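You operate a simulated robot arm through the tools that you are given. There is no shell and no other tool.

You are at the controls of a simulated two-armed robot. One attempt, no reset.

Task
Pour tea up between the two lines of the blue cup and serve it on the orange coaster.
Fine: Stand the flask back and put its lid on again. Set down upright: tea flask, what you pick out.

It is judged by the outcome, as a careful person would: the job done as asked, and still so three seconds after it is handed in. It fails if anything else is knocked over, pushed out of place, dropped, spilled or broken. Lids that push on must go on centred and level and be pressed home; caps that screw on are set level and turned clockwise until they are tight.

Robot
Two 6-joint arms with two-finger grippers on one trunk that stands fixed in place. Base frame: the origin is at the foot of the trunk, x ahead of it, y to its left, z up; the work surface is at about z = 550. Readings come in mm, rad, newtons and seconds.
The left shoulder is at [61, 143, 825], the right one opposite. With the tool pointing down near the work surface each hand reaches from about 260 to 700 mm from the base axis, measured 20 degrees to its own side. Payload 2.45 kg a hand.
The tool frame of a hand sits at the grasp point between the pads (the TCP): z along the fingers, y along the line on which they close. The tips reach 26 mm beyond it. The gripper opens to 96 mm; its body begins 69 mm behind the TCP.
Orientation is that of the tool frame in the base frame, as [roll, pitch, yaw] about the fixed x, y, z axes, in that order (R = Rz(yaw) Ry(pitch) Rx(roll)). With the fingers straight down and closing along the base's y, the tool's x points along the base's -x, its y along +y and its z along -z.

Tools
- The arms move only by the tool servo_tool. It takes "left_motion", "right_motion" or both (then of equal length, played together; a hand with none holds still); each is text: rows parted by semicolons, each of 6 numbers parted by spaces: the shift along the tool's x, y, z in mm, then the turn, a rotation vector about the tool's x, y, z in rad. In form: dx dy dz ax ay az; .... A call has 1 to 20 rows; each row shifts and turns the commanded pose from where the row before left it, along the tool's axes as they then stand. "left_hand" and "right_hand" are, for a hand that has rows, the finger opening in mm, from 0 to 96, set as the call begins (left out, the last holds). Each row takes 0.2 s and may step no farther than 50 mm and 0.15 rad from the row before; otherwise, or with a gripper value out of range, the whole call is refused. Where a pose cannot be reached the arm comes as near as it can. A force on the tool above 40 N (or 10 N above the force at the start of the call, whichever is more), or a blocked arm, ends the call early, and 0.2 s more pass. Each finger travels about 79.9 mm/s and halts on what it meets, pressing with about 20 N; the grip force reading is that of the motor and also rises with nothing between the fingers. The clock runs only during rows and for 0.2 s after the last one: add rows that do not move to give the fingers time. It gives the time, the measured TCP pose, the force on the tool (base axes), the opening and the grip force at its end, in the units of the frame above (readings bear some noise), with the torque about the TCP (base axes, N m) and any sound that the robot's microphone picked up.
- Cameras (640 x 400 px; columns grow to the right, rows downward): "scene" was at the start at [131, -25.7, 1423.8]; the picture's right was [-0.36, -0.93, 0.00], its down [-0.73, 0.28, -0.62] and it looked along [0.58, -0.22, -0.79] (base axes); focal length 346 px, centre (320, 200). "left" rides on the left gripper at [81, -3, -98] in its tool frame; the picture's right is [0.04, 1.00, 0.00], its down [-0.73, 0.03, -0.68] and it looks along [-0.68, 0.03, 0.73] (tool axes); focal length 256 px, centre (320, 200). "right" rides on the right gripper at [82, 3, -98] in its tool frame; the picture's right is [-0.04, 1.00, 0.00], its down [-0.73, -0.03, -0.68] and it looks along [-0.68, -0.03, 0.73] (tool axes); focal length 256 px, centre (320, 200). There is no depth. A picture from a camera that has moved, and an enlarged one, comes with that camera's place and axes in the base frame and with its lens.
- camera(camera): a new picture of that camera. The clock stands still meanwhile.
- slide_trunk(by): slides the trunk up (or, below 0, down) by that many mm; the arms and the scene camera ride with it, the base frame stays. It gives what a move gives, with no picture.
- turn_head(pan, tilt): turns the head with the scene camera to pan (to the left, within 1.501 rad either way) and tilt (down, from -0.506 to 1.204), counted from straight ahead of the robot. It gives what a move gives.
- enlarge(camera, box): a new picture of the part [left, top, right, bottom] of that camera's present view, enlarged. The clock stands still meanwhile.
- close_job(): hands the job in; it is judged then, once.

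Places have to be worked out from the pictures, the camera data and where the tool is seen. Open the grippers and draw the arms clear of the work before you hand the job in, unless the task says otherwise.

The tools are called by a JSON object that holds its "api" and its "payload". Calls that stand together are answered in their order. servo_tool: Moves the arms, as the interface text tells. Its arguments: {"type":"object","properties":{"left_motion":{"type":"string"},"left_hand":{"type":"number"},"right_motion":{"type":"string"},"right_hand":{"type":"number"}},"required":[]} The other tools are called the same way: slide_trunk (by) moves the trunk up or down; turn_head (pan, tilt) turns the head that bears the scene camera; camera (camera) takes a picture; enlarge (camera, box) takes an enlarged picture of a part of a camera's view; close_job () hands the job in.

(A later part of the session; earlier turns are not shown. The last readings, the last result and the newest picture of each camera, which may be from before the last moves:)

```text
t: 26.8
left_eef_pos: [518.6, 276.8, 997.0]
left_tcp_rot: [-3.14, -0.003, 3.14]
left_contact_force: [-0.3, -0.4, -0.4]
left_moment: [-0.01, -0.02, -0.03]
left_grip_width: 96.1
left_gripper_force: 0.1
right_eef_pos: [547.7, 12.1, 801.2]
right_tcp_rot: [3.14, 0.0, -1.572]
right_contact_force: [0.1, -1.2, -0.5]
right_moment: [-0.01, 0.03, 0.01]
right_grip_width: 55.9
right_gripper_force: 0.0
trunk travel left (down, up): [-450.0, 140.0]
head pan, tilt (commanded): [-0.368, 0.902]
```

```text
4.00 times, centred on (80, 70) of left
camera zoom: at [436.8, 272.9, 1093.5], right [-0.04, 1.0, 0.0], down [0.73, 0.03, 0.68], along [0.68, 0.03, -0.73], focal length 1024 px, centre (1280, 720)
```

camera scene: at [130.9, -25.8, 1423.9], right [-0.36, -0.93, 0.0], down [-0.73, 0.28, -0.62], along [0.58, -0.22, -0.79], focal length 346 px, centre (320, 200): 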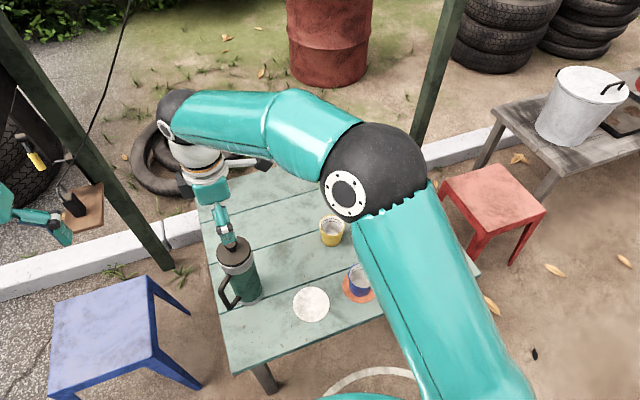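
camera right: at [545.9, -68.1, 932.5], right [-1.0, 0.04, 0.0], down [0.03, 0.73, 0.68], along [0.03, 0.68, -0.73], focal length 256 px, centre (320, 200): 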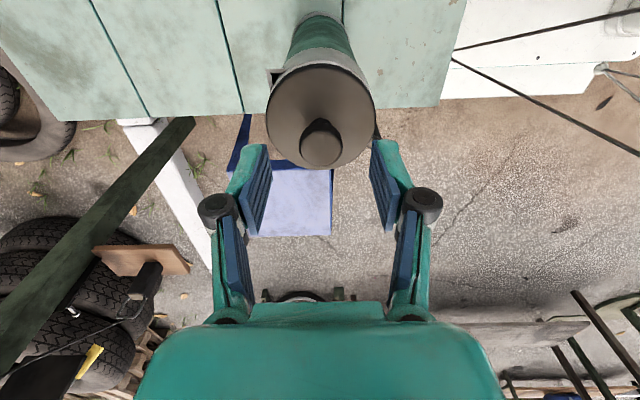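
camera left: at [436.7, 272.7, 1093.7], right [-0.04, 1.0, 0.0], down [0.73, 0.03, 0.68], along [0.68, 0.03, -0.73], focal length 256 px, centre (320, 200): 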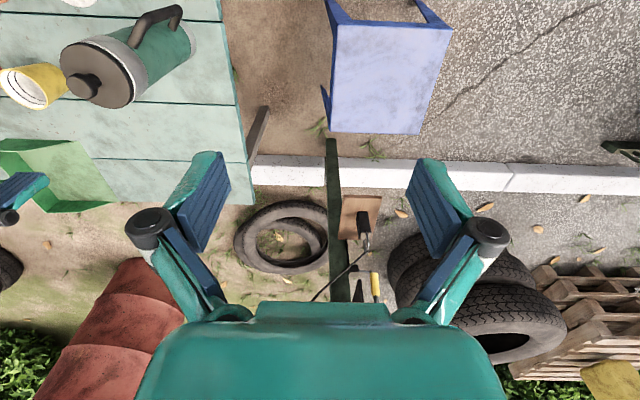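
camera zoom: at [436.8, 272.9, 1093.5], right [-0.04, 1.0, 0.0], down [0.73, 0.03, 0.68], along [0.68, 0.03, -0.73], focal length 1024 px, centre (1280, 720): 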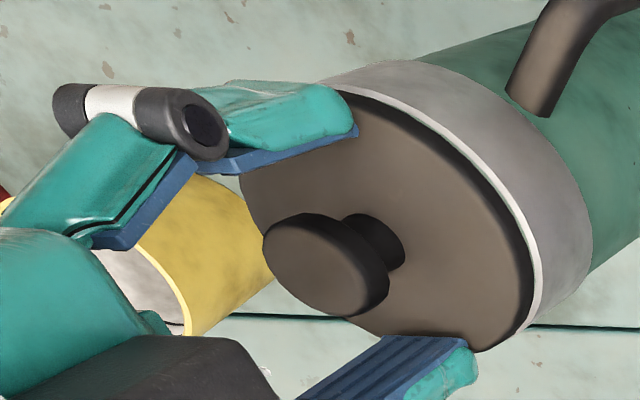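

The knob is between the pads with the tips just above the lid plate. I close on the knob.

{"api": "servo_tool", "payload": {"right_motion": "0 0 0 0 0 0; 0 0 0 0 0 0; 0 0 0 0 0 0; 0 0 0 0 0 0", "right_hand": 0}}

{"api": "enlarge", "payload": {"camera": "right", "box": [220, 60, 420, 240]}}

```text
t: 27.8
left_eef_pos: [517.5, 277.1, 997.0]
left_tcp_rot: [3.14, 0.0, 3.137]
left_contact_force: [-0.7, 0.6, -1.1]
left_moment: [0.0, -0.01, 0.05]
left_grip_width: 96.0
left_gripper_force: 0.0
right_eef_pos: [547.2, 11.9, 802.3]
right_tcp_rot: [-3.141, 0.001, -1.573]
right_contact_force: [2.1, 0.4, 12.1]
right_moment: [-0.03, -0.05, -0.03]
right_grip_width: 23.0
right_gripper_force: 20.0
trunk travel left (down, up): [-450.0, 140.0]
head pan, tilt (commanded): [-0.368, 0.902]
```

```text
2.22 times, centred on (320, 150) of right
camera zoom: at [544.8, -69.2, 900.3], right [-1.0, 0.04, 0.0], down [0.03, 0.73, 0.68], along [0.03, 0.68, -0.73], focal length 569 px, centre (320, 311)
```

zoom: 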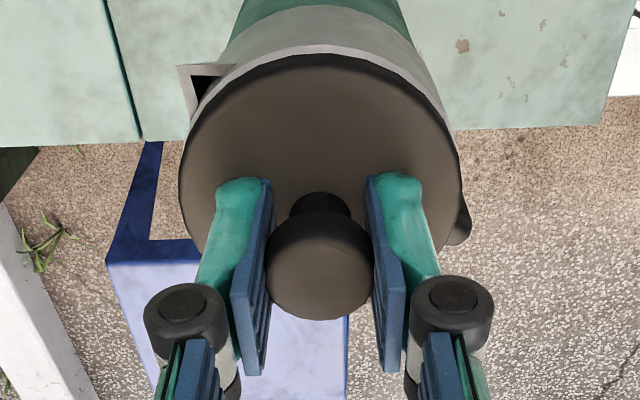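

The knob is gripped (23 mm), and the tool reads 12 N up, so the tips are probably resting on the lid. I lift by 3 mm and read the force.

{"api": "servo_tool", "payload": {"right_motion": "0 0 -1 0 0 0; 0 0 -1 0 0 0; 0 0 -1 0 0 0; 0 0 0 0 0 0"}}

{"api": "enlarge", "payload": {"camera": "left", "box": [0, 20, 160, 120]}}

{"api": "enlarge", "payload": {"camera": "right", "box": [220, 60, 420, 240]}}

```text
t: 28.8
left_eef_pos: [518.4, 276.4, 995.2]
left_tcp_rot: [3.141, -0.001, 3.139]
left_contact_force: [0.0, -0.9, -0.2]
left_moment: [-0.01, -0.01, 0.0]
left_grip_width: 96.3
left_gripper_force: 0.1
right_eef_pos: [548.1, 9.3, 803.6]
right_tcp_rot: [3.138, 0.002, -1.573]
right_contact_force: [0.1, -0.7, -1.0]
right_moment: [0.02, -0.03, 0.0]
right_grip_width: 22.4
right_gripper_force: 19.8
trunk travel left (down, up): [-450.0, 140.0]
head pan, tilt (commanded): [-0.368, 0.902]
heard: snap
```

```text
4.00 times, centred on (80, 70) of left
camera zoom: at [436.9, 273.0, 1093.4], right [-0.04, 1.0, 0.0], down [0.73, 0.03, 0.68], along [0.68, 0.03, -0.73], focal length 1024 px, centre (1280, 720)
```

zoom: 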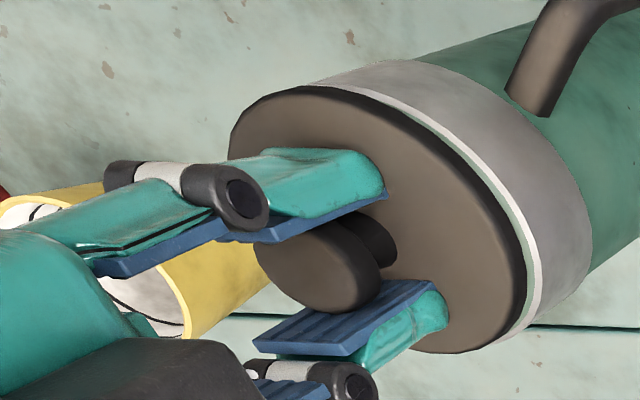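

```text
2.22 times, centred on (320, 150) of right
camera zoom: at [544.7, -70.1, 901.3], right [-1.0, 0.04, 0.0], down [0.03, 0.73, 0.68], along [0.03, 0.68, -0.73], focal length 569 px, centre (320, 311)
```

zoom: 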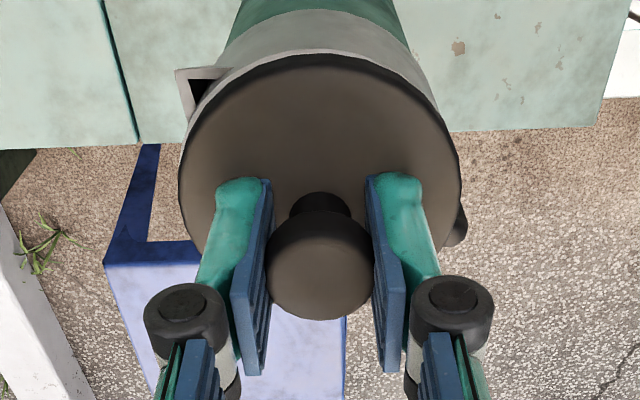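

A snap was heard: the push-on lid has come free (seated TCP height was about 802). I lift it slowly and look underneath.

{"api": "servo_tool", "payload": {"right_motion": "0 0 -3 0 0 0; 0 0 -5 0 0 0; 0 0 -8 0 0 0; 0 0 -10 0 0 0; 0 0 -12 0 0 0; 0 0 -12 0 0 0; 0 0 -10 0 0 0; 0 0 0 0 0 0"}}

{"api": "enlarge", "payload": {"camera": "left", "box": [0, 0, 240, 150]}}

{"api": "enlarge", "payload": {"camera": "scene", "box": [190, 180, 310, 270]}}

{"api": "enlarge", "payload": {"camera": "right", "box": [220, 60, 420, 240]}}

```text
t: 30.6
left_eef_pos: [519.4, 277.8, 996.0]
left_tcp_rot: [3.141, -0.003, 3.141]
left_contact_force: [0.6, -0.4, -0.5]
left_moment: [0.0, 0.0, -0.02]
left_grip_width: 96.0
left_gripper_force: 0.1
right_eef_pos: [548.1, 12.0, 863.9]
right_tcp_rot: [3.141, 0.0, -1.572]
right_contact_force: [0.0, 0.2, 0.0]
right_moment: [0.01, 0.0, 0.03]
right_grip_width: 22.7
right_gripper_force: 19.8
trunk travel left (down, up): [-450.0, 140.0]
head pan, tilt (commanded): [-0.368, 0.902]
```

```text
2.67 times, centred on (120, 75) of left
camera zoom: at [437.0, 272.9, 1093.5], right [-0.04, 1.0, 0.0], down [0.73, 0.03, 0.68], along [0.68, 0.03, -0.73], focal length 683 px, centre (853, 533)
```

zoom: 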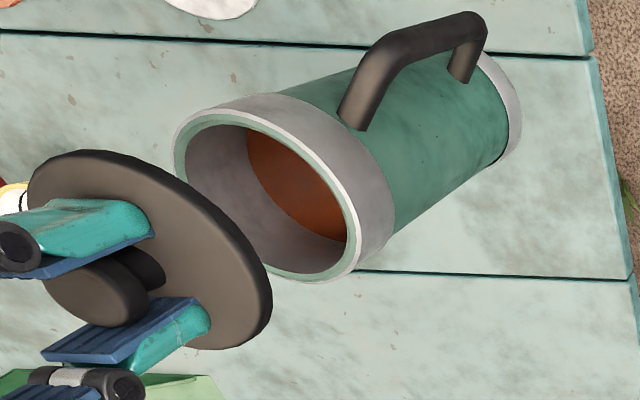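

```text
4.44 times, centred on (250, 225) of scene
camera zoom: at [131.3, -25.6, 1423.8], right [-0.36, -0.93, 0.0], down [-0.73, 0.28, -0.62], along [0.58, -0.22, -0.79], focal length 1537 px, centre (631, 89)
```

zoom: 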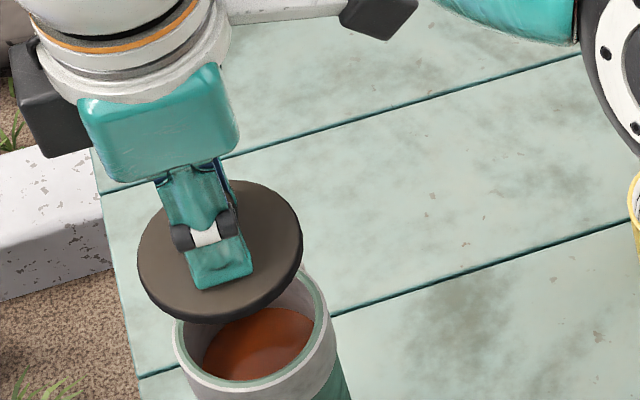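

```text
2.22 times, centred on (320, 150) of right
camera zoom: at [544.3, -68.9, 962.1], right [-1.0, 0.04, 0.0], down [0.03, 0.73, 0.68], along [0.03, 0.68, -0.73], focal length 569 px, centre (320, 311)
```

zoom: 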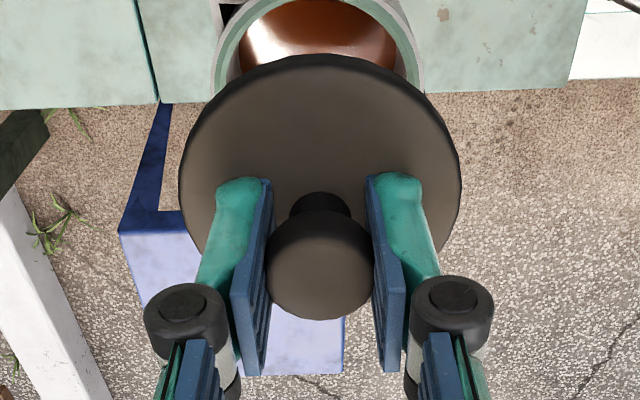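

The lid is held level and the tea is in sight below the rim. I raise the right hand and carry the lid off to the right side, clear of the pouring area.

{"api": "servo_tool", "payload": {"right_motion": "0 0 -15 0 0 0; 0 0 -27 0 0 0; 0 0 -27 0 0 0; 0 0 -27 0 0 0; 15 8 0 0 0 0; 30 16 0 0 0 0; 34 19 0 0 0 0; 34 19 0 0 0 0; 34 19 0 0 0 0; 34 19 0 0 0 0; 34 19 0 0 0 0; 34 19 0 0 0 0; 34 19 0 0 0 0; 34 19 0 0 0 0; 34 19 0 0 0 0; 34 19 0 0 0 0; 30 16 0 0 0 0; 20 8 0 0 0 0; 0 0 0 0 0 0"}}

{"api": "camera", "payload": {"camera": "right"}}

{"api": "camera", "payload": {"camera": "scene"}}

```text
t: 34.6
left_eef_pos: [518.6, 276.7, 995.9]
left_tcp_rot: [3.141, 0.001, 3.14]
left_contact_force: [-0.5, 0.5, 0.5]
left_moment: [-0.04, 0.03, 0.03]
left_grip_width: 95.9
left_gripper_force: 0.1
right_eef_pos: [310.0, -423.8, 959.5]
right_tcp_rot: [-3.141, 0.0, -1.572]
right_contact_force: [0.3, -0.5, 0.3]
right_moment: [0.02, 0.04, 0.0]
right_grip_width: 22.6
right_gripper_force: 20.5
trunk travel left (down, up): [-450.0, 140.0]
head pan, tilt (commanded): [-0.368, 0.902]
```

```text
taken
camera right: at [307.3, -504.6, 1057.7], right [-1.0, 0.04, 0.0], down [0.03, 0.73, 0.68], along [0.03, 0.68, -0.73], focal length 256 px, centre (320, 200)
```

right: 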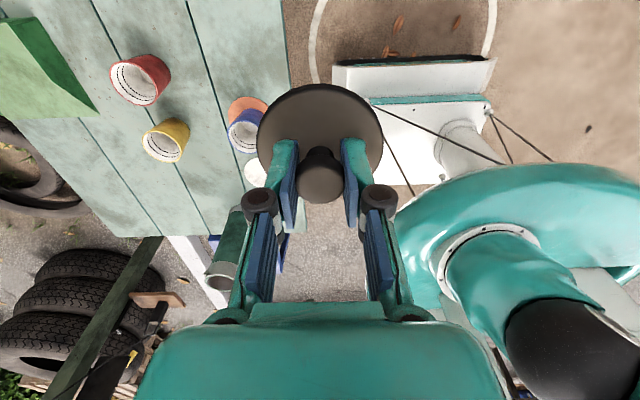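

```text
taken
camera scene: at [130.8, -25.6, 1423.9], right [-0.36, -0.93, 0.0], down [-0.73, 0.28, -0.62], along [0.58, -0.22, -0.79], focal length 346 px, centre (320, 200)
```

scene: 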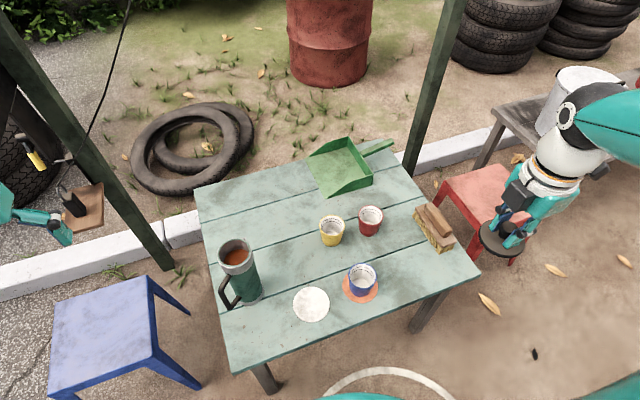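

The view is clear now. I enlarge the flask and the cup to measure the flask axis and tea level.

{"api": "enlarge", "payload": {"camera": "scene", "box": [205, 230, 275, 315]}}

{"api": "enlarge", "payload": {"camera": "scene", "box": [330, 250, 394, 310]}}

{"api": "enlarge", "payload": {"camera": "right", "box": [200, 80, 280, 180]}}

{"api": "camera", "payload": {"camera": "left"}}

```text
4.71 times, centred on (240, 272) of scene
camera zoom: at [130.8, -25.6, 1423.9], right [-0.36, -0.93, 0.0], down [-0.73, 0.28, -0.62], along [0.58, -0.22, -0.79], focal length 1627 px, centre (696, -141)
```

zoom: 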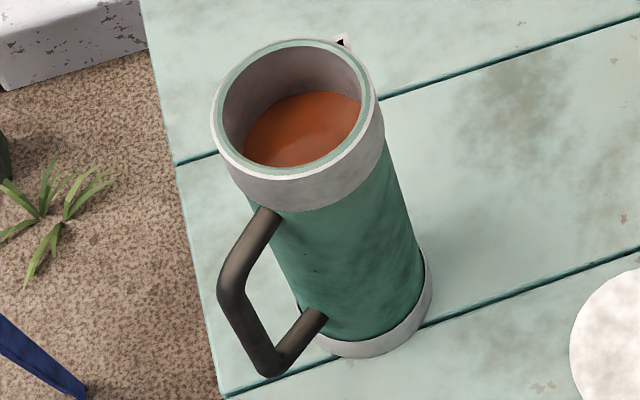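

```text
6.67 times, centred on (362, 280) of scene
camera zoom: at [130.8, -25.6, 1423.9], right [-0.36, -0.93, 0.0], down [-0.73, 0.28, -0.62], along [0.58, -0.22, -0.79], focal length 2305 px, centre (40, -333)
```

zoom: 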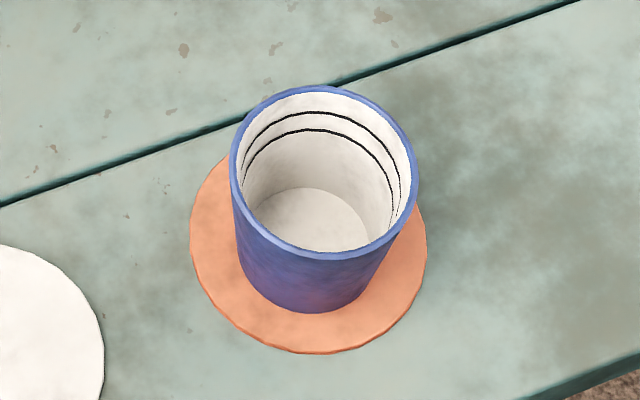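

```text
4.00 times, centred on (240, 130) of right
camera zoom: at [307.3, -504.6, 1057.7], right [-1.0, 0.04, 0.0], down [0.03, 0.73, 0.68], along [0.03, 0.68, -0.73], focal length 1024 px, centre (640, 480)
```

zoom: 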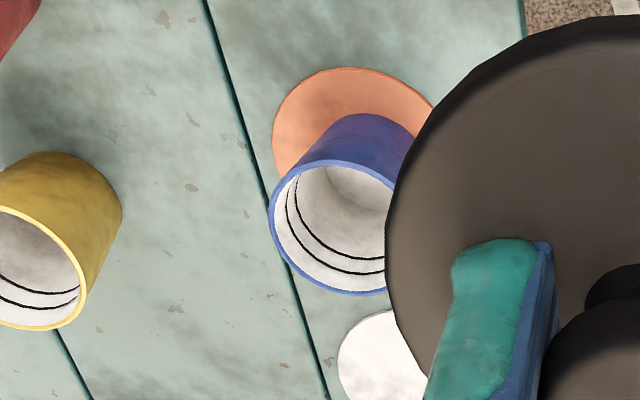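

```text
taken
camera left: at [436.5, 273.0, 1093.6], right [-0.04, 1.0, 0.0], down [0.73, 0.03, 0.68], along [0.68, 0.03, -0.73], focal length 256 px, centre (320, 200)
```

left: 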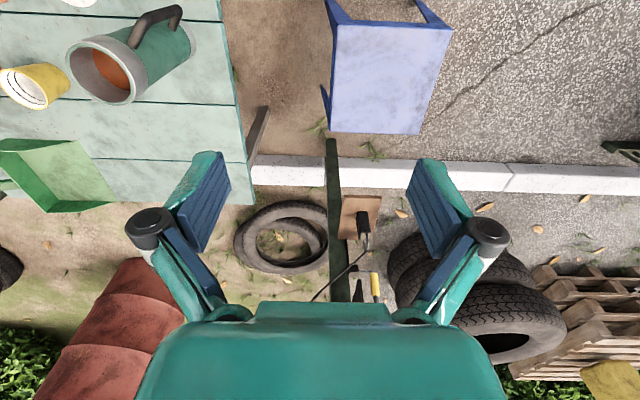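

Flask axis ≈(546,13), outer width ≈76 mm, rim z≈768, tea ≈37 mm under the rim; handle toward ≈137°, spout toward ≈−43°. I plan to grip the body from the handle side with the left hand horizontal; first I move the left hand and turn it to that attitude.

{"api": "servo_tool", "payload": {"left_motion": "15.6 -23.2 19.4 0 0 0; 15.6 -23.2 19.4 0 0 0; 15.6 -23.2 19.4 0 0 0; 15.6 -23.2 19.4 0 0 0; 15.6 -23.2 19.4 0 0 0; 0 0 0 0 0 0.15; 0 0 0 0 0 0.15; 0 0 0 0 0 0.15; 0 0 0 0 0 0.15; 0 0 0 0 0 0.1505; 0 0 0 0 -0.15 0; 0 0 0 0 -0.15 0; 0 0 0 0 -0.15 0; 0 0 0 0 -0.15 0; 0 0 0 0 -0.15 0; 0 0 0 0 -0.15 0; 0 0 0 0 -0.15 0; 0 0 0 0 -0.15 0; 0 0 0 0 -0.15 0; 0 0 0 0 -0.15 0"}}

{"api": "camera", "payload": {"camera": "scene"}}

{"api": "camera", "payload": {"camera": "left"}}

```text
t: 38.8
left_eef_pos: [463.2, 201.0, 957.5]
left_tcp_rot: [-3.083, 1.501, 2.446]
left_contact_force: [-0.4, -1.3, -0.5]
left_moment: [0.01, -0.02, 0.0]
left_grip_width: 96.0
left_gripper_force: 0.1
left hand out of reach, approached as far as the arm can: row 18, 19, 20
right_eef_pos: [311.0, -423.0, 959.5]
right_tcp_rot: [3.141, 0.001, -1.573]
right_contact_force: [0.2, 0.0, 0.4]
right_moment: [0.02, 0.01, 0.02]
right_grip_width: 23.0
right_gripper_force: 19.9
trunk travel left (down, up): [-450.0, 140.0]
head pan, tilt (commanded): [-0.368, 0.902]
```

```text
taken
camera scene: at [131.0, -25.3, 1423.8], right [-0.36, -0.93, 0.0], down [-0.73, 0.28, -0.62], along [0.58, -0.22, -0.79], focal length 346 px, centre (320, 200)
```

scene: 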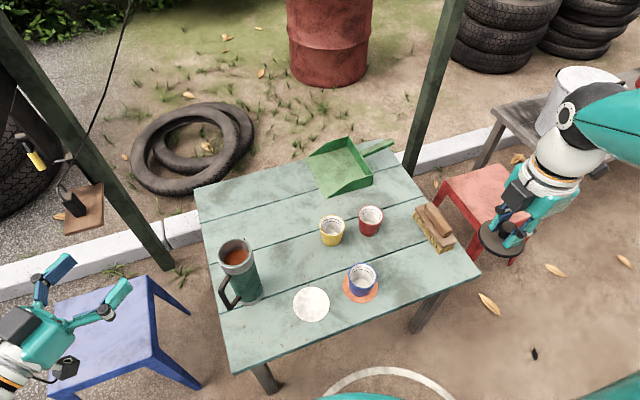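

```text
taken
camera left: at [384.8, 269.1, 882.0], right [0.68, 0.73, -0.04], down [-0.43, 0.45, 0.78], along [0.59, -0.51, 0.62], focal length 256 px, centre (320, 200)
```

left: 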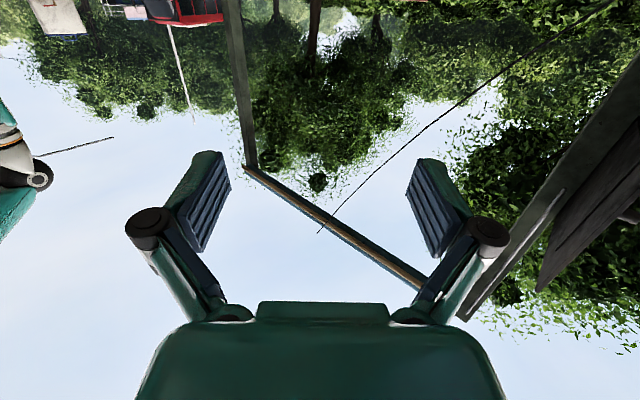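

The arm could not quite hold that place up there, but the attitude was reached. I finish the pitch and move down toward the pre-grasp point behind the handle, where it should reach better.

{"api": "servo_tool", "payload": {"left_motion": "0 0 0 0 -0.0708 0; 20 -5 5 0 0 0; 30 -6 6.6 0 0 0; 30 -6 6.6 0 0 0; 30 -6 6.6 0 0 0; 30 -6 6.6 0 0 0; 30 -6 6.6 0 0 0; 0 0 0 0 0 0"}}

{"api": "camera", "payload": {"camera": "scene"}}

{"api": "camera", "payload": {"camera": "left"}}

```text
t: 40.6
left_eef_pos: [536.8, 242.7, 880.4]
left_tcp_rot: [-2.091, 1.567, -2.845]
left_contact_force: [0.0, 0.5, 0.8]
left_moment: [0.01, -0.02, 0.03]
left_grip_width: 95.9
left_gripper_force: 0.1
left hand out of reach, approached as far as the arm can: row 1, 2, 3, 4, 5, 6, 7
right_eef_pos: [310.4, -423.1, 960.1]
right_tcp_rot: [3.141, 0.0, -1.573]
right_contact_force: [-1.0, -0.1, -0.7]
right_moment: [0.0, -0.01, -0.02]
right_grip_width: 22.5
right_gripper_force: 20.1
trunk travel left (down, up): [-450.0, 140.0]
head pan, tilt (commanded): [-0.368, 0.902]
```

```text
taken
camera scene: at [130.4, -25.8, 1423.9], right [-0.36, -0.93, 0.0], down [-0.73, 0.28, -0.62], along [0.58, -0.22, -0.79], focal length 346 px, centre (320, 200)
```

scene: 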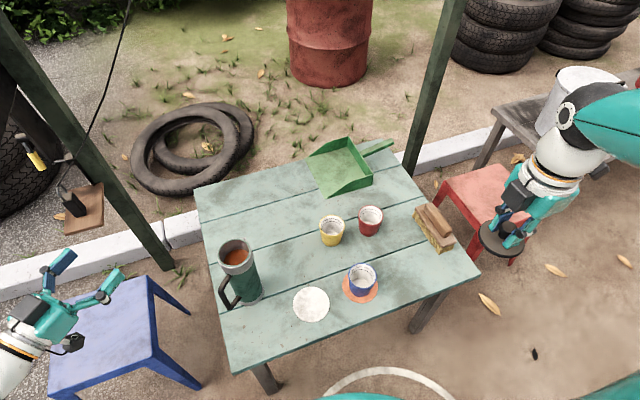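

```text
taken
camera left: at [462.6, 306.6, 797.4], right [0.68, 0.73, -0.04], down [-0.47, 0.49, 0.74], along [0.56, -0.48, 0.68], focal length 256 px, centre (320, 200)
```

left: 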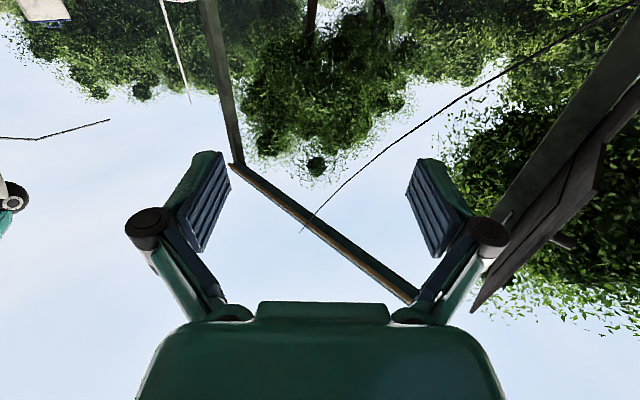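

The arm seems to have taken an awkward wrist branch by yawing before pitching. I raise, undo the pitch and yaw to return to tool-down, and will then pitch in the arm's own plane before turning.

{"api": "servo_tool", "payload": {"left_motion": "-40 0 0 0 0 0; -45 0 0 0 0 0; -45 0 0 0 0 0; -45 0 0 0 0 0; -45 0 0 0 0 0; 0 0 0 0 0.15 0; 0 0 0 0 0.15 0; 0 0 0 0 0.15 0; 0 0 0 0 0.15 0; 0 0 0 0 0.15 0; 0 0 0 0 0.15 0; 0 0 0 0 0.15 0; 0 0 0 0 0.15 0; 0 0 0 0 0.15 0; 0 0 0 0 0.15 0; 0 0 0 0 0.0708 0; 0 0 0 0 0 0"}}

```text
t: 44.2
left_eef_pos: [537.0, 240.1, 1099.0]
left_tcp_rot: [3.141, -0.003, 2.389]
left_contact_force: [0.7, -0.7, -0.3]
left_moment: [0.01, 0.01, 0.01]
left_grip_width: 96.1
left_gripper_force: 0.0
right_eef_pos: [310.5, -422.8, 959.3]
right_tcp_rot: [-3.141, 0.001, -1.573]
right_contact_force: [-0.1, -0.2, 0.1]
right_moment: [0.01, 0.0, 0.0]
right_grip_width: 22.7
right_gripper_force: 20.1
trunk travel left (down, up): [-450.0, 140.0]
head pan, tilt (commanded): [-0.368, 0.902]
```

The commanded pose follows the reached one. I turn the yaw back to straight ahead, move to the left shoulder's own plane (y≈143), and then pitch up there.

{"api": "servo_tool", "payload": {"left_motion": "0 0 0 0 0 -0.15; 0 0 0 0 0 -0.15; 0 0 0 0 0 -0.15; 0 0 0 0 0 -0.15; 0 0 0 0 0 -0.1505; 11.4 -19.4 29.8 0 0 0; 11.4 -19.4 29.8 0 0 0; 11.4 -19.4 29.8 0 0 0; 11.4 -19.4 29.8 0 0 0; 11.4 -19.4 29.8 0 0 0; 0 0 0 0 0 0"}}

{"api": "servo_tool", "payload": {"left_motion": "0 0 0 0 -0.1 0; 0 0 0 0 -0.1 0; 0 0 0 0 -0.1 0; 0 0 0 0 -0.1 0; 0 0 0 0 -0.1 0; 0 0 0 0 -0.1 0; 0 0 0 0 -0.1 0; 0 0 0 0 -0.1 0; 0 0 0 0 -0.1 0; 0 0 0 0 -0.1 0; 0 0 0 0 -0.1 0; 0 0 0 0 -0.1 0; 0 0 0 0 -0.1 0; 0 0 0 0 -0.1 0; 0 0 0 0 -0.1 0; 0 0 0 0 -0.0708 0; 0 0 0 0 0 0"}}

{"api": "camera", "payload": {"camera": "scene"}}

```text
t: 46.6
left_eef_pos: [478.2, 141.8, 950.6]
left_tcp_rot: [3.141, 0.0, 3.141]
left_contact_force: [0.4, -0.2, 0.2]
left_moment: [0.0, 0.02, -0.02]
left_grip_width: 95.8
left_gripper_force: 0.1
right_eef_pos: [310.0, -422.5, 960.0]
right_tcp_rot: [-3.141, 0.0, -1.574]
right_contact_force: [0.3, 0.4, -1.1]
right_moment: [0.0, 0.05, 0.02]
right_grip_width: 22.8
right_gripper_force: 19.7
trunk travel left (down, up): [-450.0, 140.0]
head pan, tilt (commanded): [-0.368, 0.902]
```

```text
t: 50.2
left_eef_pos: [521.4, 123.4, 963.2]
left_tcp_rot: [-2.502, 1.569, -2.496]
left_contact_force: [-0.2, 0.4, -0.2]
left_moment: [0.0, 0.0, 0.02]
left_grip_width: 96.0
left_gripper_force: 0.0
left hand out of reach, approached as far as the arm can: row 11, 12, 13, 14, 15, 16
right_eef_pos: [311.1, -424.6, 959.2]
right_tcp_rot: [-3.142, 0.0, -1.571]
right_contact_force: [0.5, -0.3, -0.7]
right_moment: [0.0, -0.02, 0.03]
right_grip_width: 23.0
right_gripper_force: 19.7
trunk travel left (down, up): [-450.0, 140.0]
head pan, tilt (commanded): [-0.368, 0.902]
```

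```text
taken
camera scene: at [130.7, -25.7, 1423.9], right [-0.36, -0.93, 0.0], down [-0.73, 0.28, -0.62], along [0.58, -0.22, -0.79], focal length 346 px, centre (320, 200)
```

scene: 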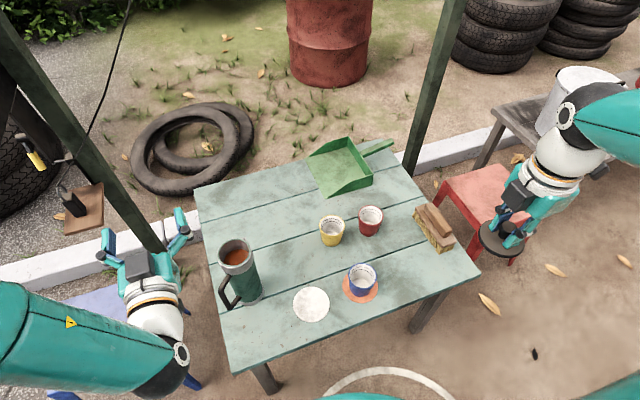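

The attitude is horizontal now (pointing straight ahead), and I can see the forearm comes in from the left, so a turn toward −43° should relax the wrist. I turn right about the vertical in place.

{"api": "servo_tool", "payload": {"left_motion": "0 0 0 0.15 0 0; 0 0 0 0.15 0 0; 0 0 0 0.15 0 0; 0 0 0 0.15 0 0; 0 0 0 0.15 0 0; 0 0 0 0 0 0"}}

{"api": "camera", "payload": {"camera": "scene"}}

```text
t: 51.6
left_eef_pos: [373.1, -123.3, 1078.9]
left_tcp_rot: [-3.063, 1.559, 2.498]
left_contact_force: [0.7, -0.2, -0.9]
left_moment: [0.02, 0.01, -0.01]
left_grip_width: 96.0
left_gripper_force: 0.0
left hand out of reach, approached as far as the arm can: row 1, 2, 3, 4, 5
right_eef_pos: [311.2, -423.9, 959.5]
right_tcp_rot: [-3.142, 0.0, -1.572]
right_contact_force: [-0.5, 0.2, 0.1]
right_moment: [-0.01, 0.01, 0.0]
right_grip_width: 22.7
right_gripper_force: 19.9
trunk travel left (down, up): [-450.0, 140.0]
head pan, tilt (commanded): [-0.368, 0.902]
```

```text
taken
camera scene: at [131.1, -25.9, 1423.8], right [-0.36, -0.93, 0.0], down [-0.73, 0.28, -0.62], along [0.58, -0.22, -0.79], focal length 346 px, centre (320, 200)
```

scene: 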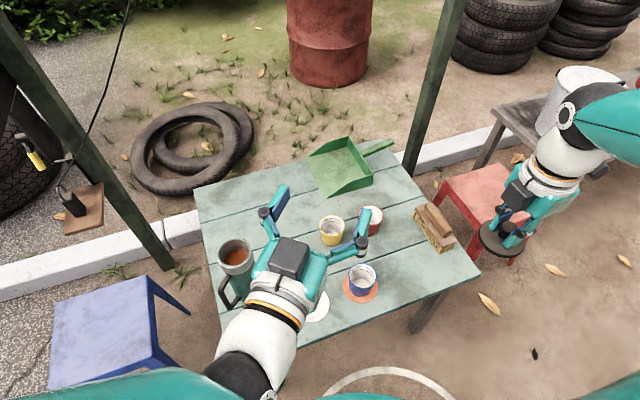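

The solver trades position for attitude when the wrist comes too close to the shoulder; raising the trunk should give the room needed. First I pitch the left hand back to tool-down from here.

{"api": "servo_tool", "payload": {"left_motion": "0 0 0 0 0.1428 0; 0 0 0 0 0.1428 0; 0 0 0 0 0.1428 0; 0 0 0 0 0.1428 0; 0 0 0 0 0.1428 0; 0 0 0 0 0.1428 0; 0 0 0 0 0.1428 0; 0 0 0 0 0.1428 0; 0 0 0 0 0.1428 0; 0 0 0 0 0.1428 0; 0 0 0 0 0.1428 0; 0 0 0 0 0 0"}}

{"api": "camera", "payload": {"camera": "scene"}}

```text
t: 54.4
left_eef_pos: [374.2, -107.0, 1114.6]
left_tcp_rot: [-3.124, 0.076, 2.415]
left_contact_force: [0.0, -0.2, -1.1]
left_moment: [-0.04, 0.0, -0.01]
left_grip_width: 95.9
left_gripper_force: 0.0
right_eef_pos: [309.3, -422.9, 959.8]
right_tcp_rot: [3.141, 0.001, -1.572]
right_contact_force: [0.2, 0.7, -0.7]
right_moment: [-0.02, 0.02, 0.0]
right_grip_width: 23.0
right_gripper_force: 20.0
trunk travel left (down, up): [-450.0, 140.0]
head pan, tilt (commanded): [-0.368, 0.902]
stopped in row 12 (left hand): the arm was blocked; the commanded pose is now the measured one
```

```text
taken
camera scene: at [130.5, -25.3, 1423.0], right [-0.36, -0.93, 0.0], down [-0.73, 0.28, -0.62], along [0.58, -0.22, -0.79], focal length 346 px, centre (320, 200)
```

scene: 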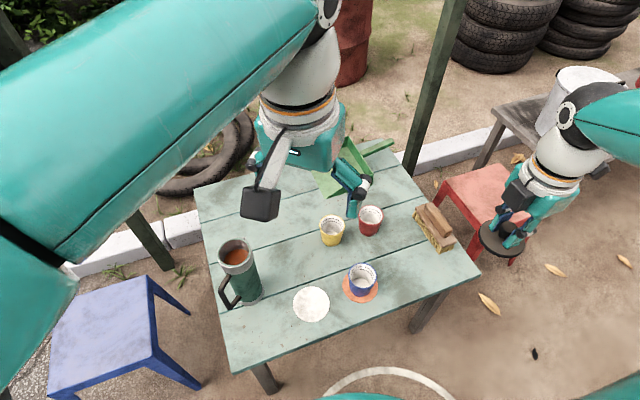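

The left forearm got close to the head and was blocked; I move the left hand down, forward and to the left, away from the head.

{"api": "servo_tool", "payload": {"left_motion": "-5 5 20 0 0 0; -5 10 25 0 0 0; 0 20 25 0 0 0; 5 25 25 0 0 0; 10 25 25 0 0 0; 10 25 20 0 0 0; 10 20 10 0 0 0; 0 0 0 0 0 0"}}

{"api": "camera", "payload": {"camera": "scene"}}

```text
t: 56.2
left_eef_pos: [448.3, -5.6, 959.6]
left_tcp_rot: [-3.124, 0.073, 2.409]
left_contact_force: [-0.3, -0.1, 0.7]
left_moment: [0.03, 0.02, 0.01]
left_grip_width: 95.8
left_gripper_force: 0.0
right_eef_pos: [311.0, -422.5, 959.4]
right_tcp_rot: [3.141, 0.002, -1.572]
right_contact_force: [0.1, 0.2, -1.0]
right_moment: [-0.01, 0.0, -0.04]
right_grip_width: 22.9
right_gripper_force: 19.7
trunk travel left (down, up): [-450.0, 140.0]
head pan, tilt (commanded): [-0.368, 0.902]
```

```text
taken
camera scene: at [130.7, -25.9, 1423.8], right [-0.36, -0.93, 0.0], down [-0.73, 0.28, -0.62], along [0.58, -0.22, -0.79], focal length 346 px, centre (320, 200)
```

scene: 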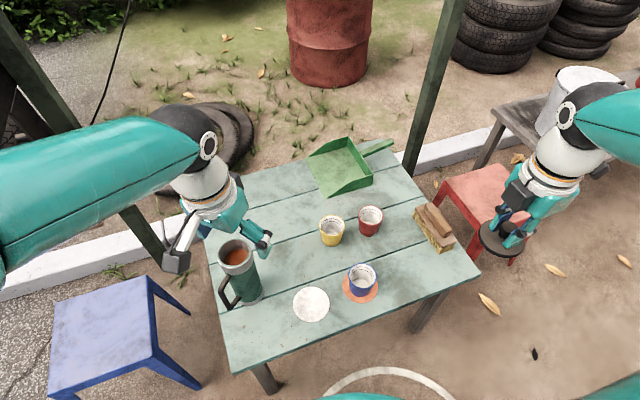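

Clear of the head again. Now I raise the trunk by 140 mm to give the left wrist more room below the shoulder.

{"api": "slide_trunk", "payload": {"by": 140}}

{"api": "servo_tool", "payload": {"left_motion": "0 0 0 -0.0176 0.073 0; 20 16.4 0 0 0 0; 20 16.4 0 0 0 0; 20 16.4 0 0 0 0; 20 16.4 0 0 0 0; 20 16.4 0 0 0 0; 0 0 40 0 0 0; 0 0 40 0 0 0; 0 0 40 0 0 0; 0 0 40 0 0 0; 0 0 40 0 0 0; 0 0 0 0 0 0"}}

{"api": "camera", "payload": {"camera": "scene"}}

```text
t: 57.9
left_eef_pos: [449.1, -4.9, 1099.3]
left_tcp_rot: [-3.124, 0.073, 2.411]
left_contact_force: [0.4, -0.1, 0.4]
left_moment: [-0.04, -0.03, 0.0]
left_grip_width: 96.0
left_gripper_force: 0.0
right_eef_pos: [310.0, -422.7, 1100.0]
right_tcp_rot: [3.141, 0.0, -1.574]
right_contact_force: [-0.5, 0.7, -0.7]
right_moment: [0.0, -0.01, 0.01]
right_grip_width: 22.8
right_gripper_force: 20.0
trunk travel left (down, up): [-590.0, 0.0]
head pan, tilt (commanded): [-0.368, 0.902]
```

```text
t: 60.5
left_eef_pos: [431.2, 122.9, 903.2]
left_tcp_rot: [3.141, 0.001, 2.409]
left_contact_force: [-0.5, -0.3, -0.7]
left_moment: [-0.01, -0.03, -0.02]
left_grip_width: 96.0
left_gripper_force: 0.0
right_eef_pos: [310.3, -423.3, 1100.1]
right_tcp_rot: [3.141, 0.0, -1.571]
right_contact_force: [-0.9, -0.1, -0.8]
right_moment: [0.0, -0.02, -0.04]
right_grip_width: 22.8
right_gripper_force: 20.1
trunk travel left (down, up): [-590.0, 0.0]
head pan, tilt (commanded): [-0.368, 0.902]
```

```text
taken
camera scene: at [130.0, -25.7, 1563.9], right [-0.36, -0.93, 0.0], down [-0.73, 0.28, -0.62], along [0.58, -0.22, -0.79], focal length 346 px, centre (320, 200)
```

scene: 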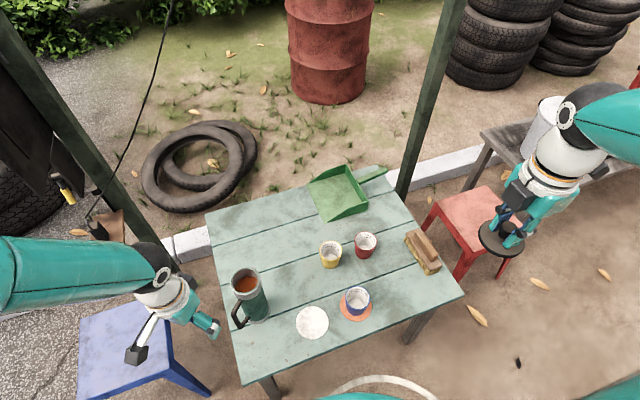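

Everything is clear. I lower to z≈725 and begin the pitch up in steps, watching for reach flags.

{"api": "servo_tool", "payload": {"left_motion": "0 0 40 0 0 0; 0 0 40 0 0 0; 0 0 40 0 0 0; 0 0 40 0 0 0; 0 0 18 0 0 0; 0 0 0 0 -0.1 0; 0 0 0 0 -0.1 0; 0 0 0 0 -0.1 0; 0 0 0 0 -0.1 0; 0 0 0 0 -0.1 0; 0 0 0 0 -0.1 0; 0 0 0 0 -0.1 0; 0 0 0 0 0 0"}}

{"api": "camera", "payload": {"camera": "scene"}}

```text
t: 63.3
left_eef_pos: [438.3, 117.4, 726.6]
left_tcp_rot: [3.138, 0.329, 2.412]
left_contact_force: [-0.1, 0.5, -0.2]
left_moment: [0.03, -0.05, -0.01]
left_grip_width: 96.0
left_gripper_force: 0.1
left hand out of reach, approached as far as the arm can: row 9, 10, 11, 12
right_eef_pos: [309.8, -423.8, 1101.3]
right_tcp_rot: [-3.141, -0.001, -1.572]
right_contact_force: [0.2, -0.5, 0.3]
right_moment: [-0.01, -0.01, 0.05]
right_grip_width: 22.8
right_gripper_force: 19.6
trunk travel left (down, up): [-590.0, 0.0]
head pan, tilt (commanded): [-0.368, 0.902]
```

```text
taken
camera scene: at [130.9, -25.8, 1563.8], right [-0.36, -0.93, 0.0], down [-0.73, 0.28, -0.62], along [0.58, -0.22, -0.79], focal length 346 px, centre (320, 200)
```

scene: 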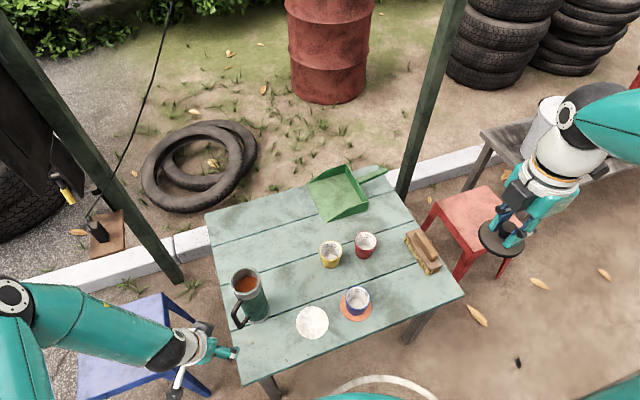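

The wrist comes too near the shoulder when pitching there (long upper arm, short forearm). I return to tool-down, go farther out to about (520,200,700), and pitch there where the wrist keeps ≥390 mm from the shoulder.

{"api": "servo_tool", "payload": {"left_motion": "0 0 0 0 0.11 0; 0 0 0 0 0.11 0; 0 0 0 0 0.11 0; -1 19 4 0 0 0; -1 20 4 0 0 0; -1 20 4 0 0 0; -1 20 4 0 0 0; -1 20 4 0 0 0; -1 18 4 0 0 0; 0 0 0 0 -0.1 0; 0 0 0 0 -0.1 0; 0 0 0 0 -0.1 0; 0 0 0 0 -0.1 0; 0 0 0 0 -0.1 0; 0 0 0 0 -0.1 0; 0 0 0 0 0 0"}}

{"api": "camera", "payload": {"camera": "scene"}}

```text
t: 66.7
left_eef_pos: [535.0, 197.0, 708.6]
left_tcp_rot: [3.13, 0.369, 2.409]
left_contact_force: [0.0, 1.4, -0.4]
left_moment: [0.01, -0.02, 0.0]
left_grip_width: 96.0
left_gripper_force: 0.0
left hand out of reach, approached as far as the arm can: row 13, 14, 15
right_eef_pos: [310.8, -423.4, 1100.9]
right_tcp_rot: [-3.14, -0.001, -1.572]
right_contact_force: [-0.1, -0.6, -1.0]
right_moment: [0.01, 0.0, 0.02]
right_grip_width: 22.8
right_gripper_force: 20.4
trunk travel left (down, up): [-590.0, 0.0]
head pan, tilt (commanded): [-0.368, 0.902]
```

```text
taken
camera scene: at [131.0, -25.8, 1563.8], right [-0.36, -0.93, 0.0], down [-0.73, 0.28, -0.62], along [0.58, -0.22, -0.79], focal length 346 px, centre (320, 200)
```

scene: 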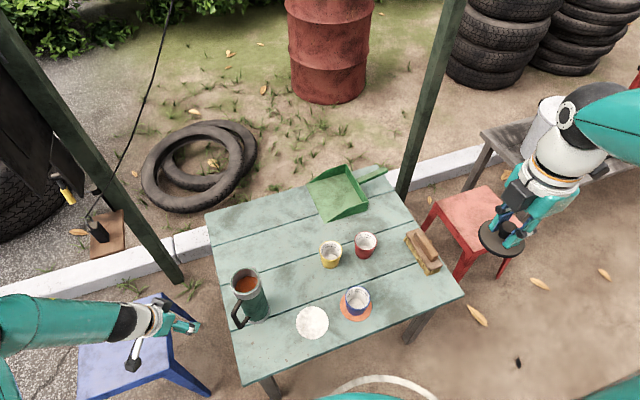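

The pitch limit seems to depend on the hand's height over the shoulder (higher hand relative to shoulder allowed far more pitch), so the trunk should go down instead. First I set the left hand tool-down again and raise it well up, and raise the right hand a little.

{"api": "servo_tool", "payload": {"left_motion": "0 0 0 0 0.12 0; 0 0 0 0 0.12 0; 0 0 0 0 0.129 0; 0 0 -40 0 0 0; 0 0 -40 0 0 0; 0 0 -40 0 0 0; 0 0 -40 0 0 0; 0 0 -40 0 0 0; 0 0 -40 0 0 0; 0 0 -40 0 0 0; 0 0 -40 0 0 0; 0 0 0 0 0 0", "right_motion": "0 0 0 0 0 0; 0 0 0 0 0 0; 0 0 0 0 0 0; 0 0 -10 0 0 0; 0 0 -10 0 0 0; 0 0 -10 0 0 0; 0 0 -10 0 0 0; 0 0 -10 0 0 0; 0 0 -10 0 0 0; 0 0 0 0 0 0; 0 0 0 0 0 0; 0 0 0 0 0 0"}}

```text
t: 69.3
left_eef_pos: [469.0, 243.1, 1016.4]
left_tcp_rot: [3.053, 0.267, 2.418]
left_contact_force: [-0.4, -0.5, -0.8]
left_moment: [0.01, 0.01, -0.02]
left_grip_width: 96.1
left_gripper_force: 0.1
left hand out of reach, approached as far as the arm can: row 1, 2, 3
right_eef_pos: [310.4, -423.2, 1159.6]
right_tcp_rot: [-3.141, 0.0, -1.573]
right_contact_force: [0.8, -1.1, -0.8]
right_moment: [-0.02, 0.02, 0.01]
right_grip_width: 22.9
right_gripper_force: 20.1
trunk travel left (down, up): [-590.0, 0.0]
head pan, tilt (commanded): [-0.368, 0.902]
```

The attitude ended tilted; I correct it to tool-down at this height.

{"api": "servo_tool", "payload": {"left_motion": "0 0 0 0.0443 0.1335 0; 0 0 0 0.0443 0.1335 0; 0 0 0 0 0 0"}}

{"api": "camera", "payload": {"camera": "scene"}}

```text
t: 70.1
left_eef_pos: [469.2, 243.2, 1017.4]
left_tcp_rot: [-3.14, -0.001, 2.43]
left_contact_force: [0.5, 0.1, -0.7]
left_moment: [0.03, 0.03, 0.01]
left_grip_width: 96.2
left_gripper_force: 0.0
right_eef_pos: [309.7, -424.7, 1159.7]
right_tcp_rot: [-3.14, 0.0, -1.573]
right_contact_force: [-0.8, 0.8, -0.6]
right_moment: [-0.02, -0.03, -0.01]
right_grip_width: 22.8
right_gripper_force: 20.2
trunk travel left (down, up): [-590.0, 0.0]
head pan, tilt (commanded): [-0.368, 0.902]
```

```text
taken
camera scene: at [130.2, -25.6, 1563.9], right [-0.36, -0.93, 0.0], down [-0.73, 0.28, -0.62], along [0.58, -0.22, -0.79], focal length 346 px, centre (320, 200)
```

scene: 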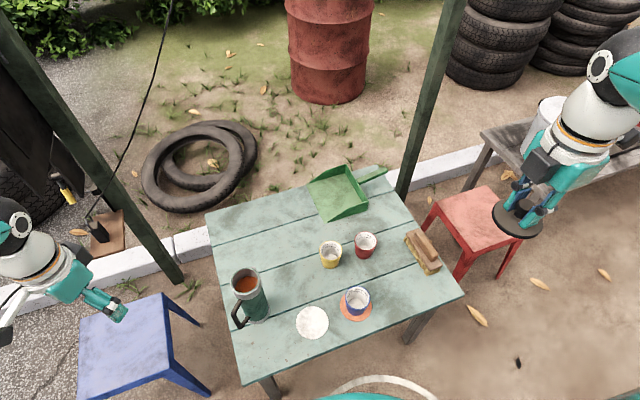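

Good. I slide the trunk down 225 mm.

{"api": "slide_trunk", "payload": {"by": -225}}

{"api": "servo_tool", "payload": {"left_motion": "0 0 -25 0 0 0; 0 0 -25 0 0 0; 0 0 -25 0 0 0; 0 0 -25 0 0 0; 0 0 -25 0 0 0; 0 0 -25 0 0 0; 0 0 0 0 0 0"}}

{"api": "camera", "payload": {"camera": "scene"}}

```text
t: 72.4
left_eef_pos: [469.2, 242.6, 791.4]
left_tcp_rot: [3.141, 0.001, 2.43]
left_contact_force: [-0.5, 0.4, 0.1]
left_moment: [0.0, -0.02, -0.02]
left_grip_width: 96.0
left_gripper_force: 0.1
right_eef_pos: [309.3, -423.2, 935.0]
right_tcp_rot: [3.141, 0.0, -1.574]
right_contact_force: [0.6, 0.1, -1.0]
right_moment: [-0.01, 0.01, -0.01]
right_grip_width: 23.0
right_gripper_force: 20.0
trunk travel left (down, up): [-365.0, 225.0]
head pan, tilt (commanded): [-0.368, 0.902]
```

```text
t: 74.0
left_eef_pos: [470.0, 242.3, 945.1]
left_tcp_rot: [-3.139, 0.002, 2.43]
left_contact_force: [0.0, 0.4, 0.2]
left_moment: [0.01, -0.01, 0.0]
left_grip_width: 95.9
left_gripper_force: 0.0
right_eef_pos: [311.2, -422.6, 933.7]
right_tcp_rot: [3.141, 0.0, -1.573]
right_contact_force: [0.7, 0.3, -0.5]
right_moment: [-0.02, -0.03, 0.03]
right_grip_width: 22.7
right_gripper_force: 20.0
trunk travel left (down, up): [-365.0, 225.0]
head pan, tilt (commanded): [-0.368, 0.902]
```

```text
taken
camera scene: at [130.8, -25.7, 1338.8], right [-0.36, -0.93, 0.0], down [-0.73, 0.28, -0.62], along [0.58, -0.22, -0.79], focal length 346 px, centre (320, 200)
```

scene: 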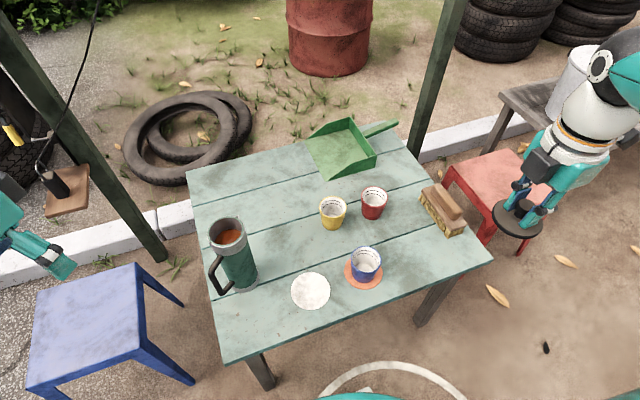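

Still clear. I slide down another 225 mm.

{"api": "slide_trunk", "payload": {"by": -225}}

{"api": "camera", "payload": {"camera": "scene"}}

```text
t: 76.4
left_eef_pos: [470.2, 242.1, 720.3]
left_tcp_rot: [3.14, 0.004, 2.428]
left_contact_force: [0.0, -0.9, -0.3]
left_moment: [0.02, 0.01, 0.0]
left_grip_width: 96.0
left_gripper_force: 0.0
right_eef_pos: [308.6, -423.1, 708.8]
right_tcp_rot: [3.141, 0.001, -1.573]
right_contact_force: [0.8, 0.9, -0.5]
right_moment: [0.01, 0.01, 0.03]
right_grip_width: 22.7
right_gripper_force: 20.0
trunk travel left (down, up): [-140.0, 450.0]
head pan, tilt (commanded): [-0.368, 0.902]
```

```text
taken
camera scene: at [130.5, -25.7, 1113.9], right [-0.36, -0.93, 0.0], down [-0.73, 0.28, -0.62], along [0.58, -0.22, -0.79], focal length 346 px, centre (320, 200)
```

scene: 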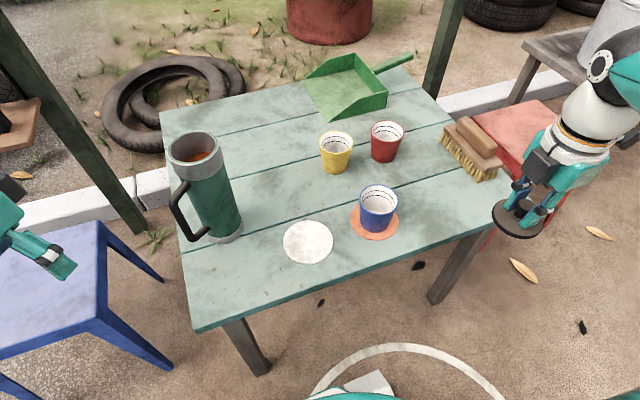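

Now I pitch the left hand up here in steps of 0.1 rad.

{"api": "servo_tool", "payload": {"left_motion": "0 0 0 0 -0.1 0; 0 0 0 0 -0.1 0; 0 0 0 0 -0.1 0; 0 0 0 0 -0.1 0; 0 0 0 0 -0.1 0; 0 0 0 0 -0.1 0; 0 0 0 0 -0.1 0; 0 0 0 0 -0.1 0; 0 0 0 0 -0.1 0; 0 0 0 0 -0.1 0; 0 0 0 0 0 0"}}

{"api": "camera", "payload": {"camera": "scene"}}

```text
t: 78.8
left_eef_pos: [470.6, 241.5, 719.8]
left_tcp_rot: [-3.14, 1.003, 2.431]
left_contact_force: [-0.1, 0.4, 0.5]
left_moment: [0.0, 0.01, 0.0]
left_grip_width: 95.9
left_gripper_force: 0.0
right_eef_pos: [309.5, -423.4, 710.9]
right_tcp_rot: [-3.14, 0.0, -1.574]
right_contact_force: [-0.6, 0.9, 0.4]
right_moment: [-0.02, -0.01, 0.01]
right_grip_width: 22.5
right_gripper_force: 20.1
trunk travel left (down, up): [-140.0, 450.0]
head pan, tilt (commanded): [-0.368, 0.902]
```

```text
taken
camera scene: at [130.5, -25.7, 1113.9], right [-0.36, -0.93, 0.0], down [-0.73, 0.28, -0.62], along [0.58, -0.22, -0.79], focal length 346 px, centre (320, 200)
```

scene: 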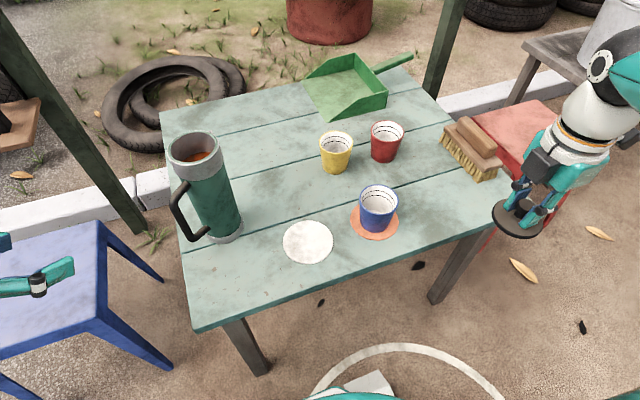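

Pitch 1.0 was held exactly. I go on to horizontal.

{"api": "servo_tool", "payload": {"left_motion": "0 0 0 0 -0.1 0; 0 0 0 0 -0.1 0; 0 0 0 0 -0.1 0; 0 0 0 0 -0.1 0; 0 0 0 0 -0.1 0; 0 0 0 0 -0.0678 0; 0 0 0 0 0 0"}}

{"api": "camera", "payload": {"camera": "left"}}

```text
t: 80.4
left_eef_pos: [470.1, 242.9, 718.3]
left_tcp_rot: [-2.168, 1.571, -2.879]
left_contact_force: [-0.5, -0.9, -0.6]
left_moment: [-0.04, -0.01, 0.0]
left_grip_width: 96.0
left_gripper_force: 0.0
right_eef_pos: [310.1, -423.5, 709.5]
right_tcp_rot: [3.141, 0.0, -1.573]
right_contact_force: [0.2, 0.4, -1.3]
right_moment: [0.0, -0.02, -0.01]
right_grip_width: 22.4
right_gripper_force: 19.5
trunk travel left (down, up): [-140.0, 450.0]
head pan, tilt (commanded): [-0.368, 0.902]
```

```text
taken
camera left: at [393.7, 302.8, 636.3], right [0.65, 0.76, -0.04], down [-0.49, 0.47, 0.73], along [0.57, -0.46, 0.68], focal length 256 px, centre (320, 200)
```

left: 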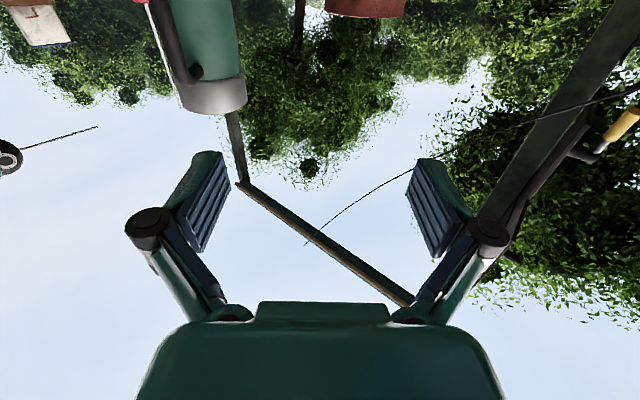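

The left hand is now horizontal, pointing at about −41°. I trim the heading to −43° and move to the pre-grasp point 145 mm short of the flask axis at z≈685.

{"api": "servo_tool", "payload": {"left_motion": "0 0 0 0.042 0 0; 3 -12 7 0 0 0; 5 -18 10 0 0 0; 5 -18 10 0 0 0; 5 -18 10 0 0 0; 5 -18 10 0 0 0; 5 -16 10 0 0 0; 5 -15.5 9.8 0 0 0; 0 0 0 0 0 0"}}

{"api": "camera", "payload": {"camera": "left"}}

{"api": "camera", "payload": {"camera": "scene"}}

```text
t: 82.4
left_eef_pos: [450.5, 132.0, 713.7]
left_tcp_rot: [-2.461, 1.562, 3.067]
left_contact_force: [-1.1, -0.3, 0.0]
left_moment: [-0.03, 0.03, -0.01]
left_grip_width: 95.7
left_gripper_force: 0.0
left hand out of reach, approached as far as the arm can: row 6, 7, 8
right_eef_pos: [309.8, -423.2, 710.5]
right_tcp_rot: [3.141, -0.001, -1.572]
right_contact_force: [-0.3, 0.3, 0.0]
right_moment: [-0.01, 0.02, -0.01]
right_grip_width: 22.5
right_gripper_force: 20.5
trunk travel left (down, up): [-140.0, 450.0]
head pan, tilt (commanded): [-0.368, 0.902]
```

```text
taken
camera left: at [375.8, 196.6, 631.8], right [0.69, 0.73, -0.04], down [-0.47, 0.49, 0.74], along [0.56, -0.48, 0.67], focal length 256 px, centre (320, 200)
```

left: 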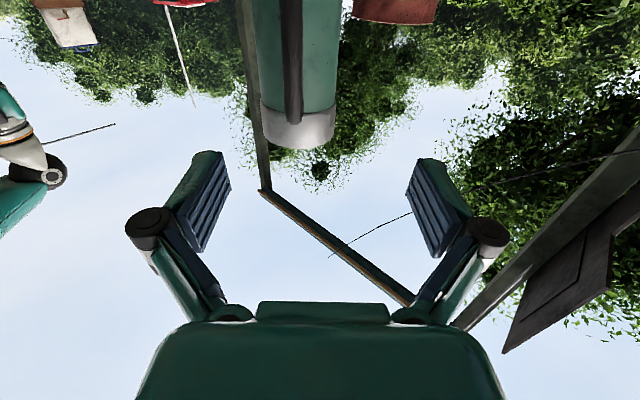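

```text
taken
camera scene: at [130.5, -25.7, 1113.9], right [-0.36, -0.93, 0.0], down [-0.73, 0.28, -0.62], along [0.58, -0.22, -0.79], focal length 346 px, centre (320, 200)
```

scene: 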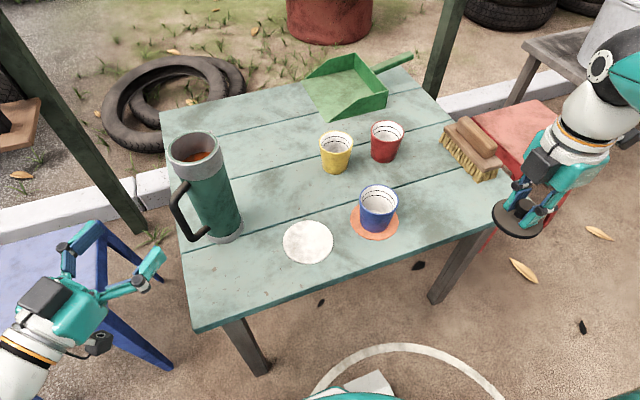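

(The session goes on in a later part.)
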